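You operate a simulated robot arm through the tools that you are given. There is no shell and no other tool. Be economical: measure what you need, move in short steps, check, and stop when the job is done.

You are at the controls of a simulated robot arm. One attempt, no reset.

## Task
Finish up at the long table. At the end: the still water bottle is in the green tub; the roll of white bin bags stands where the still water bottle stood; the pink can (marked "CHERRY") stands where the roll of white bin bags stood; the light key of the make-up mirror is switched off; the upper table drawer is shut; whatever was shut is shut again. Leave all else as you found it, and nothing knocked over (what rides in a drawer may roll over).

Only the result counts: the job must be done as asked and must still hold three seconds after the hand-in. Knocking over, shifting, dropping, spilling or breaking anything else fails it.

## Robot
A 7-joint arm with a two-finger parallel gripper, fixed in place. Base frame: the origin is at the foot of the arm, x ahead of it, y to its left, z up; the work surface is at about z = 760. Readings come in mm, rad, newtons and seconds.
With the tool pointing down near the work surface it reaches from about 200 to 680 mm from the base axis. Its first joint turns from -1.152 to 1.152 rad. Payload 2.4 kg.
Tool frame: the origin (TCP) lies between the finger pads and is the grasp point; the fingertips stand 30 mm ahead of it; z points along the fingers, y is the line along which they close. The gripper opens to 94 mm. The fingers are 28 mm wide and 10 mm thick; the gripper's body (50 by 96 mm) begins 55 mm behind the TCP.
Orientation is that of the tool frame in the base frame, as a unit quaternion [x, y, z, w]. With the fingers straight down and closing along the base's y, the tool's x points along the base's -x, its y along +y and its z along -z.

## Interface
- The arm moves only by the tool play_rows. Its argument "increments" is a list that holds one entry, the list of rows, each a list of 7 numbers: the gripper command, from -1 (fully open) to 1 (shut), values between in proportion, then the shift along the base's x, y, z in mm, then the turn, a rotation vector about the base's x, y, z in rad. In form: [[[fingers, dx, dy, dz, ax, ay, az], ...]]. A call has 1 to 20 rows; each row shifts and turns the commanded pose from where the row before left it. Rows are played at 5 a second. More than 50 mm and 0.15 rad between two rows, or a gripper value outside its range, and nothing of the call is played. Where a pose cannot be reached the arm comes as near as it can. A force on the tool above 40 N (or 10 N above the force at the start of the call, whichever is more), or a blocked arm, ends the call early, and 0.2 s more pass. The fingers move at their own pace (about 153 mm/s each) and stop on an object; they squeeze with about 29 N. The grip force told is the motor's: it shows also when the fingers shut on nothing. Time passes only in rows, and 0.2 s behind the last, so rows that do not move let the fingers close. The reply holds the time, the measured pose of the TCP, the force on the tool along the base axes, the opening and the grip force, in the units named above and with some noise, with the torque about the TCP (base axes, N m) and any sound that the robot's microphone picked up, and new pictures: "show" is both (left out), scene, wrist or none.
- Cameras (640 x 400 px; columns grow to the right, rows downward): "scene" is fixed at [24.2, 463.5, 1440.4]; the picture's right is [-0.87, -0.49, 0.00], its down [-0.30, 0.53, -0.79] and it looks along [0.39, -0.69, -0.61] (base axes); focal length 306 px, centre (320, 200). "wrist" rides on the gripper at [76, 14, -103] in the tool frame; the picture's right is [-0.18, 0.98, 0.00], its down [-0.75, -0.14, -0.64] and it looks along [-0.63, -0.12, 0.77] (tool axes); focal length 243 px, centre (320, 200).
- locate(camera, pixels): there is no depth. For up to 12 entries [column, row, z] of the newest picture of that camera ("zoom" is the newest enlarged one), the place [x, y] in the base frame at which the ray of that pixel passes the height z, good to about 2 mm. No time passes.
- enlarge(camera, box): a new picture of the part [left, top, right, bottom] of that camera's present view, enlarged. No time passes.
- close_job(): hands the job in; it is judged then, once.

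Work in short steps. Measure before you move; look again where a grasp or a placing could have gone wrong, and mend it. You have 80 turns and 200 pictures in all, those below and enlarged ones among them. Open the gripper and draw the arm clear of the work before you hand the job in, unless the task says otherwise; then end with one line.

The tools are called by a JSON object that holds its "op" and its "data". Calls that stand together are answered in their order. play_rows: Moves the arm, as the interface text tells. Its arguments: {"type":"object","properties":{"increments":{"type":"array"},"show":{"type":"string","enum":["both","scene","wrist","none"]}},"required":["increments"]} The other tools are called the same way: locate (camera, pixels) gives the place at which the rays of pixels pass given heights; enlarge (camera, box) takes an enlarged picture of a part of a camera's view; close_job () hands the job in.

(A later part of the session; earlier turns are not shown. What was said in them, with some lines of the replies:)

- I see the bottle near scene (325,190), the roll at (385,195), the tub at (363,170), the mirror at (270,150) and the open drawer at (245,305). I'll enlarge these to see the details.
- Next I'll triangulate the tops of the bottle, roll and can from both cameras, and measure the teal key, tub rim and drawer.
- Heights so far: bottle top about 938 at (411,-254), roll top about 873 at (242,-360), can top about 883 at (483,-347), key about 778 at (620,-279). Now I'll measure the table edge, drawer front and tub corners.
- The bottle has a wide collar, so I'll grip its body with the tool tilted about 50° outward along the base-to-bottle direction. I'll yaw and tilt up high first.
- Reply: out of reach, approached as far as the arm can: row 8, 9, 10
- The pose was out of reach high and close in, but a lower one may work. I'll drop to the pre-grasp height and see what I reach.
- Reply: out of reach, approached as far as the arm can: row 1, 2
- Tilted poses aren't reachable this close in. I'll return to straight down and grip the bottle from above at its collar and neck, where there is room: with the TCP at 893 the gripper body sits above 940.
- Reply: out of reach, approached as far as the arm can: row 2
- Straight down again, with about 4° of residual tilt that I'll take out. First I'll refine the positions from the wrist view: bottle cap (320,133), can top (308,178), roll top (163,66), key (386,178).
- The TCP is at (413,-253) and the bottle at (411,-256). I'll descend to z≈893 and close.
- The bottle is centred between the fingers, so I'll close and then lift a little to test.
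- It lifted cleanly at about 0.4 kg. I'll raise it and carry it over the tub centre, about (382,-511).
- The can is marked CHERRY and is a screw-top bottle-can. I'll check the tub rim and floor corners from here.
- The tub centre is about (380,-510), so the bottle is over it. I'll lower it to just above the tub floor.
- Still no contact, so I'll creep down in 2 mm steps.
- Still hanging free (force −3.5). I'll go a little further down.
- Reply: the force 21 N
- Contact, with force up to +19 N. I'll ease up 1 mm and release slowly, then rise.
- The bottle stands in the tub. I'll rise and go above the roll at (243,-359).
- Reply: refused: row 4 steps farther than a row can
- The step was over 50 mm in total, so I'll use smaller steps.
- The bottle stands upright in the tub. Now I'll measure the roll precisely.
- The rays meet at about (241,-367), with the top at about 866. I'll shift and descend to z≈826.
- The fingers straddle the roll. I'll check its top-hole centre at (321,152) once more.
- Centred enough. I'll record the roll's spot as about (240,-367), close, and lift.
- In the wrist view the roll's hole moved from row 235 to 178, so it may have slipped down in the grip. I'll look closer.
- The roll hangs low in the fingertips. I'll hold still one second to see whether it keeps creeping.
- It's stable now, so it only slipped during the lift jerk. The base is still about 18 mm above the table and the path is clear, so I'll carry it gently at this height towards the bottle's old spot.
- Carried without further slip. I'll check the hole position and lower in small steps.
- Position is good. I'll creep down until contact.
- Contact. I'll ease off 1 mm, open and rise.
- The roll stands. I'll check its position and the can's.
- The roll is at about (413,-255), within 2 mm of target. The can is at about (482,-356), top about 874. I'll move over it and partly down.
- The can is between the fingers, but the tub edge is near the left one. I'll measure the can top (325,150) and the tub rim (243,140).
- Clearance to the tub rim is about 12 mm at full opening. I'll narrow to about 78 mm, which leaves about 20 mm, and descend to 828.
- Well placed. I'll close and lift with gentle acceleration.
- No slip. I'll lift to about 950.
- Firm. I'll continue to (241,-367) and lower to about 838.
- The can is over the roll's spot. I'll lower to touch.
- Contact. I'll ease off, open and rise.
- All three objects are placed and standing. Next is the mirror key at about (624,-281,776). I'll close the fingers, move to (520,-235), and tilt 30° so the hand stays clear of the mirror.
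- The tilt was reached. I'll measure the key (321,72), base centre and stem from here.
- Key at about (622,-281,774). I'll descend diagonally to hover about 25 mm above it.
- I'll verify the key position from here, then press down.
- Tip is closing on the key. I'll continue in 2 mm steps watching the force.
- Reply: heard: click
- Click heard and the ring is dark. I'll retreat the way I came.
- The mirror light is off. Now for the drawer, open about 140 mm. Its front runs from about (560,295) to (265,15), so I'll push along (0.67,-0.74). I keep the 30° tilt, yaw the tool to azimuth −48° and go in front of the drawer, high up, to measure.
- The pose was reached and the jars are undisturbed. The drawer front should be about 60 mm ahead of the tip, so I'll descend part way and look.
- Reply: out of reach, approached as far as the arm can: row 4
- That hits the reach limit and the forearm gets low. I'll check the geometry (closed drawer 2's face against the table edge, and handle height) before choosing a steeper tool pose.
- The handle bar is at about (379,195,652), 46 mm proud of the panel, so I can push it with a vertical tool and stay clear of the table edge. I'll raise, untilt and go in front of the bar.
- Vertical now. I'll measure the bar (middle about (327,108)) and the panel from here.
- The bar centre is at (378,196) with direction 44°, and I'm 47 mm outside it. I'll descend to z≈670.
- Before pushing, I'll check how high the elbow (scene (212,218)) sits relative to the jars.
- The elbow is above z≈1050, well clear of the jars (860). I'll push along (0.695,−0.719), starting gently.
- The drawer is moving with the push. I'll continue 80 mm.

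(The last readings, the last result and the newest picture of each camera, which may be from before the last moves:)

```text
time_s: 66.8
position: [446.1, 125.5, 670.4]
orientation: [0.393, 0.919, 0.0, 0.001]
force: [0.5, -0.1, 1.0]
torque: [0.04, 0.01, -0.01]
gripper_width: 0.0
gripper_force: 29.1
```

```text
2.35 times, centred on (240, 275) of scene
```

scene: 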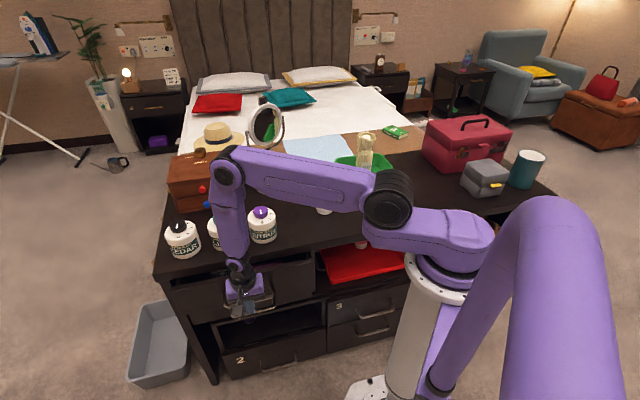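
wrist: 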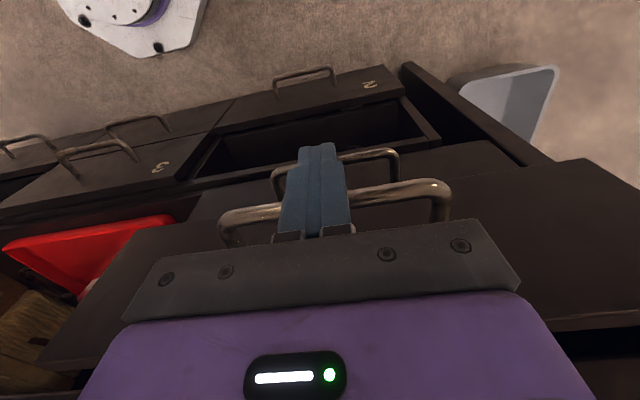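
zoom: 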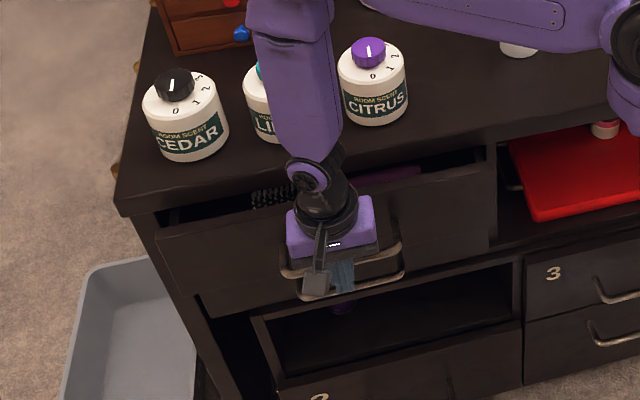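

Nearly shut, with about 25–30 mm left. I'll go in small steps until it stops.

{"op": "play_rows", "data": {"increments": [[[1, 3.5, -3.6, 0, 0, 0, 0], [1, 3.5, -3.6, 0, 0, 0, 0], [1, 3.5, -3.6, 0, 0, 0, 0], [1, 3.5, -3.6, 0, 0, 0, 0], [1, 0, 0, 0, 0, 0, 0]]]}}

{"op": "enlarge", "data": {"camera": "scene", "box": [140, 190, 340, 360]}}

```text
time_s: 68.0
position: [459.9, 111.6, 669.5]
orientation: [0.393, 0.92, 0.0, 0.001]
force: [-0.6, 0.0, -0.6]
torque: [0.0, 0.0, 0.02]
gripper_width: 0.2
gripper_force: 28.9
```

scene: 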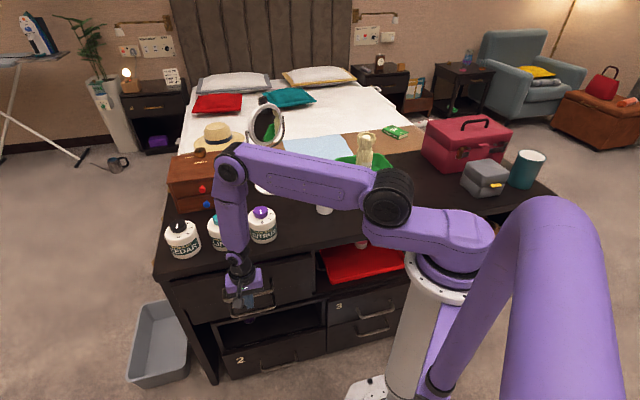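
wrist: 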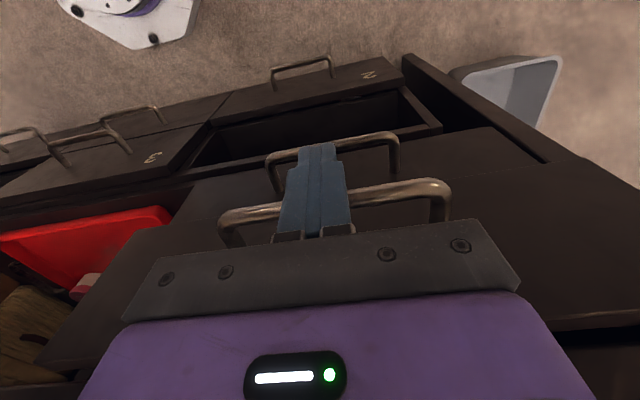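

```text
2.35 times, centred on (240, 275) of scene
```

zoom: 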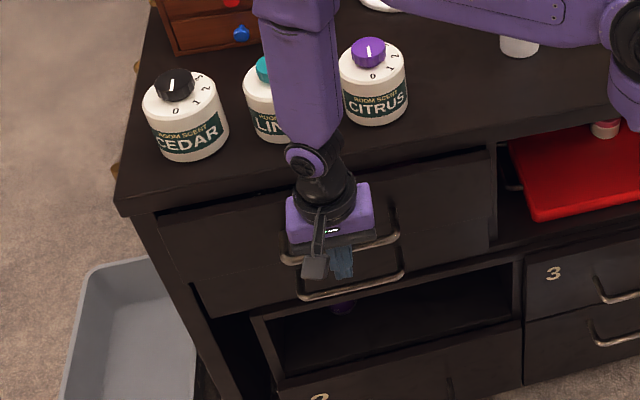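

No resistance yet, so the drawer isn't at its stop. I'll keep creeping until the force rises.

{"op": "play_rows", "data": {"increments": [[[1, 2.1, -2.15, 0, 0, 0, 0], [1, 2.1, -2.15, 0, 0, 0, 0], [1, 2.1, -2.15, 0, 0, 0, 0], [1, 2.1, -2.15, 0, 0, 0, 0], [1, 2.1, -2.15, 0, 0, 0, 0], [1, 0, 0, 0, 0, 0, 0]]]}}

{"op": "enlarge", "data": {"camera": "scene", "box": [140, 210, 340, 340]}}

```text
time_s: 69.4
position: [469.7, 100.8, 670.0]
orientation: [0.393, 0.919, 0.0, 0.001]
force: [-1.2, 0.8, 0.4]
torque: [0.0, -0.01, -0.01]
gripper_width: 0.0
gripper_force: 29.0
```

scene: 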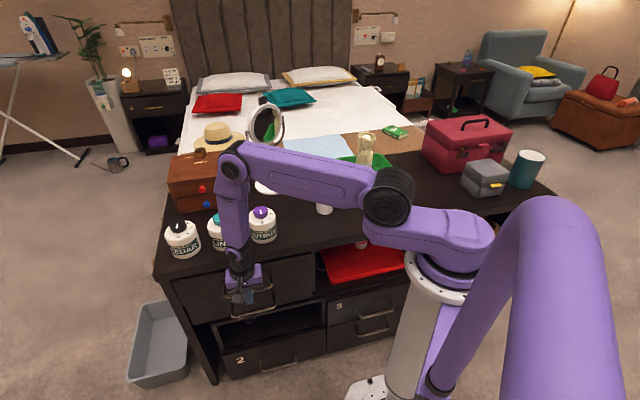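
wrist: 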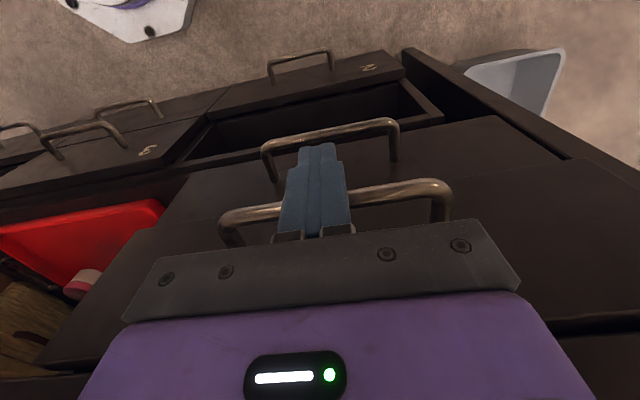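

```text
3.08 times, centred on (240, 275) of scene
```

zoom: 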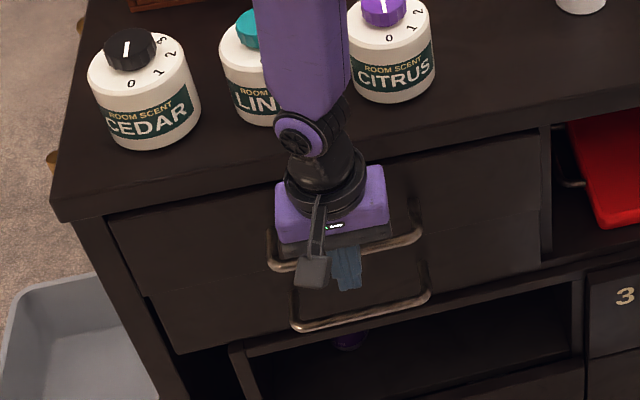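

The lower handle and panel are static (same pixels as before), and the upper drawer is still gliding in. I'll continue.

{"op": "play_rows", "data": {"increments": [[[1, 2.1, -2.15, 0, 0, 0, 0], [1, 2.1, -2.15, 0, 0, 0, 0], [1, 2.1, -2.15, 0, 0, 0, 0], [1, 2.1, -2.15, 0, 0, 0, 0], [1, 2.1, -2.15, 0, 0, 0, 0], [1, 0, 0, 0, 0, 0, 0]]]}}

{"op": "enlarge", "data": {"camera": "scene", "box": [140, 210, 340, 340]}}

```text
time_s: 70.8
position: [480.7, 91.4, 671.0]
orientation: [0.392, 0.92, -0.001, 0.001]
force: [-4.3, 6.5, 2.6]
torque: [0.02, 0.03, 0.01]
gripper_width: 0.3
gripper_force: 28.9
```

scene: 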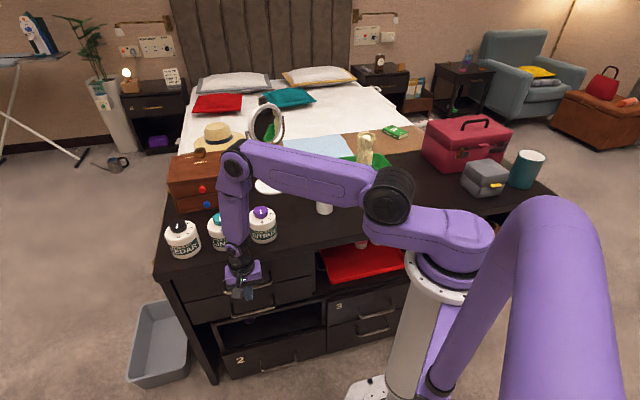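
wrist: 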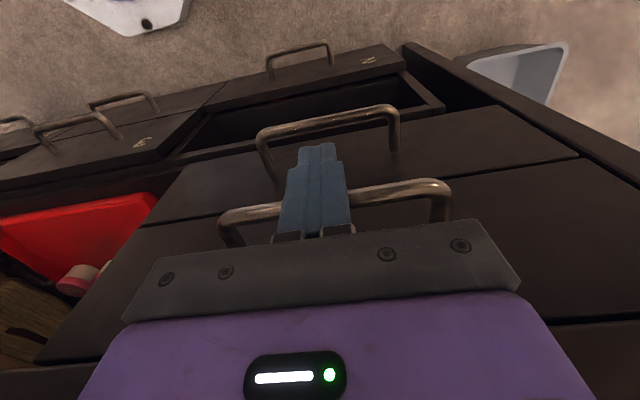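

```text
3.08 times, centred on (240, 275) of scene
```

zoom: 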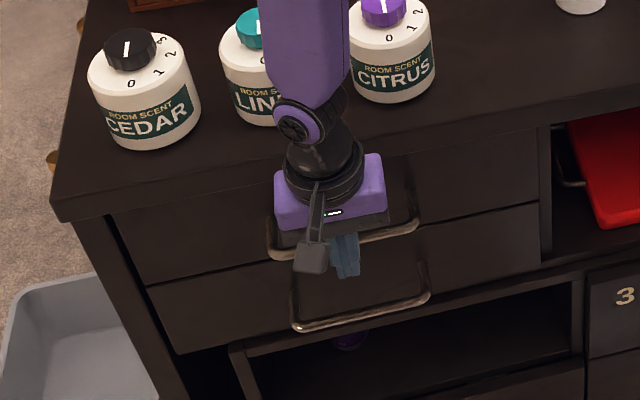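

Force has risen to about 8 N and the panels look flush. I'll give one more small push to confirm the stop.

{"op": "play_rows", "data": {"increments": [[[1, 0.7, -0.72, 0, 0, 0, 0], [1, 0.7, -0.72, 0, 0, 0, 0], [1, 0.7, -0.72, 0, 0, 0, 0], [1, 0, 0, 0, 0, 0, 0]]], "show": "none"}}

```text
time_s: 71.8
position: [480.6, 91.7, 670.7]
orientation: [0.39, 0.921, -0.002, -0.002]
force: [-24.4, 25.8, 12.4]
torque: [0.22, 0.04, 0.04]
gripper_width: 0.0
gripper_force: 29.1
```

Hard stop: shut. I'll back straight off, then rise.

{"op": "play_rows", "data": {"increments": [[[1, -7, 7.2, 0, 0, 0, 0], [1, -14, 14.4, 0, 0, 0, 0], [1, -28, 29, 0, 0, 0, 0], [1, -28, 29, 0, 0, 0, 0], [1, -21, 22, 0, 0, 0, 0], [1, 0, 0, 45, 0, 0, 0], [1, 0, 0, 45, 0, 0, 0], [1, 0, 0, 45, 0, 0, 0], [1, 0, 0, 45, 0, 0, 0], [1, 0, 0, 45, 0, 0, 0], [1, 0, 0, 45, 0, 0, 0], [1, 0, 0, 45, 0, 0, 0], [-1, 0, 0, 0, 0, 0, 0], [-1, 0, 0, 0, 0, 0, 0]]]}}

{"op": "enlarge", "data": {"camera": "scene", "box": [140, 180, 340, 340]}}

{"op": "enlarge", "data": {"camera": "scene", "box": [240, 90, 420, 220]}}

```text
time_s: 74.8
position: [384.9, 190.8, 986.2]
orientation: [0.392, 0.92, -0.001, 0.0]
force: [0.5, 1.3, 1.2]
torque: [-0.02, 0.01, -0.04]
gripper_width: 93.9
gripper_force: 0.0
```

scene: 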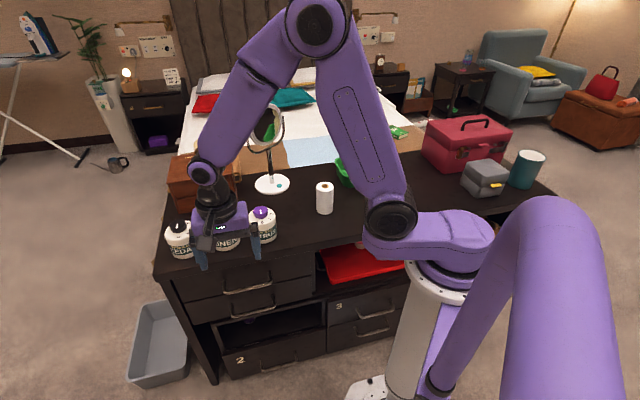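
wrist: 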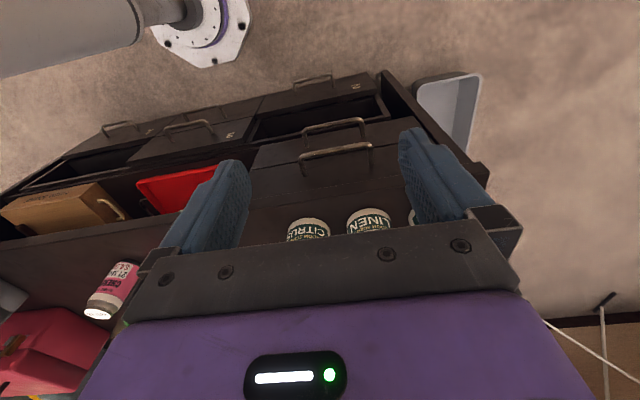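

```text
2.50 times, centred on (240, 260) of scene
```

zoom: 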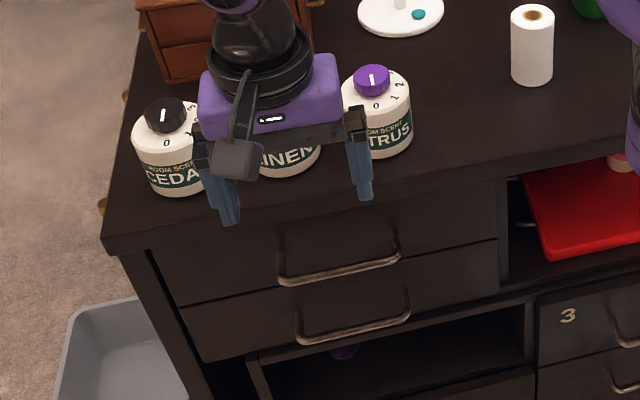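

```text
3.08 times, centred on (330, 155) of scene
```

zoom: 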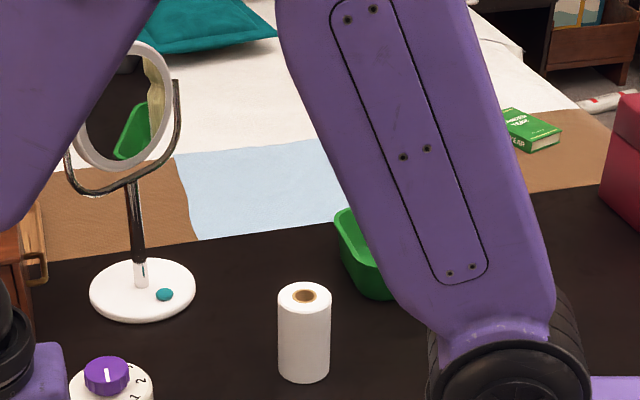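

The drawer is shut and flush with the one beneath. I'll move the open hand back near the start pose and check everything once more.

{"op": "play_rows", "data": {"increments": [[[-1, 0, 0, 40, 0, 0, 0], [-1, 0, 0, 40, 0, 0, 0], [-1, 0, 0, 34, 0, 0, 0], [-1, -9, -39, 0, 0, 0, 0], [-1, -9, -39, 0, 0, 0, 0], [-1, -9, -39, 0, 0, 0, 0], [-1, -9, -39, 0, 0, 0, 0], [-1, -9, -39, 0, 0, 0, 0], [-1, -9, -39, 0, 0, 0, 0], [-1, -9, -39, 0, 0, 0, 0], [-1, -9, -39, 0, 0, 0, 0], [-1, -9, -39, 0, 0, 0, 0], [-1, -7, -39, 0, 0, 0, 0], [-1, 0, 0, 0, 0, 0, 0]]]}}

{"op": "enlarge", "data": {"camera": "scene", "box": [240, 90, 420, 220]}}

{"op": "enlarge", "data": {"camera": "scene", "box": [150, 200, 430, 390]}}

```text
time_s: 77.8
position: [295.8, -199.7, 1099.6]
orientation: [0.392, 0.92, 0.0, 0.001]
force: [0.5, 0.0, -0.2]
torque: [-0.01, 0.01, 0.02]
gripper_width: 93.8
gripper_force: 0.0
```

scene: 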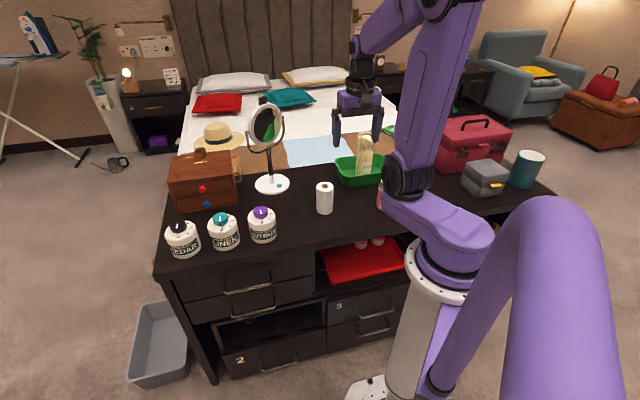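
wrist: 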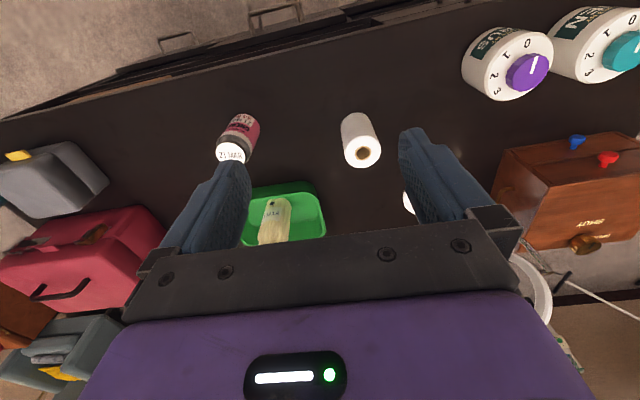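

```text
3.08 times, centred on (330, 155) of scene
```

zoom: 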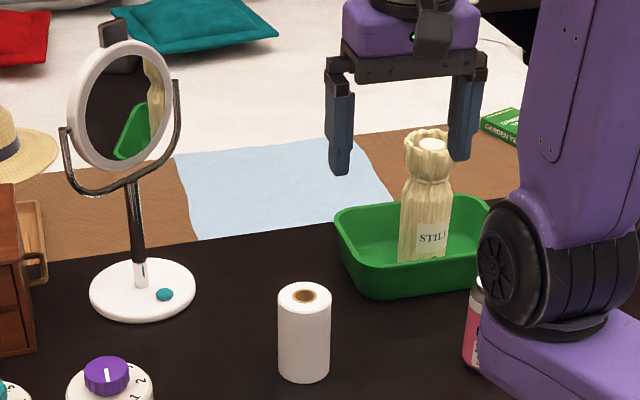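

```text
2.11 times, centred on (290, 295) of scene
```

zoom: 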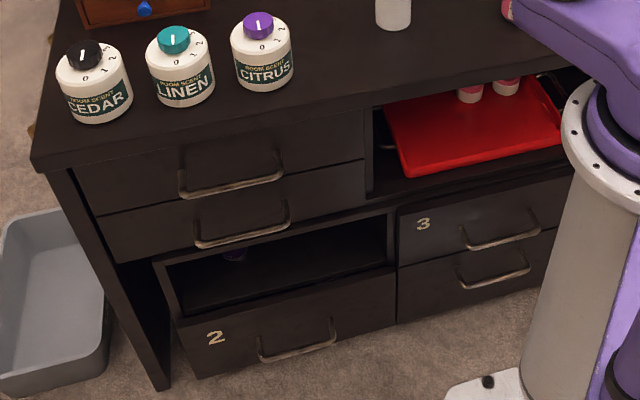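

Everything stands as required: bottle in the tub, roll and can in place, mirror light off, upper drawer shut, jars and drawer 2 unchanged. I'm handing in.

{"op": "close_job", "data": {}}

```text
The job is handed in.
```

I finished every item and handed the job in: the still water bottle is in the green tub, the roll and the CHERRY can stand in their new places, the mirror light is off and the upper drawer is shut.
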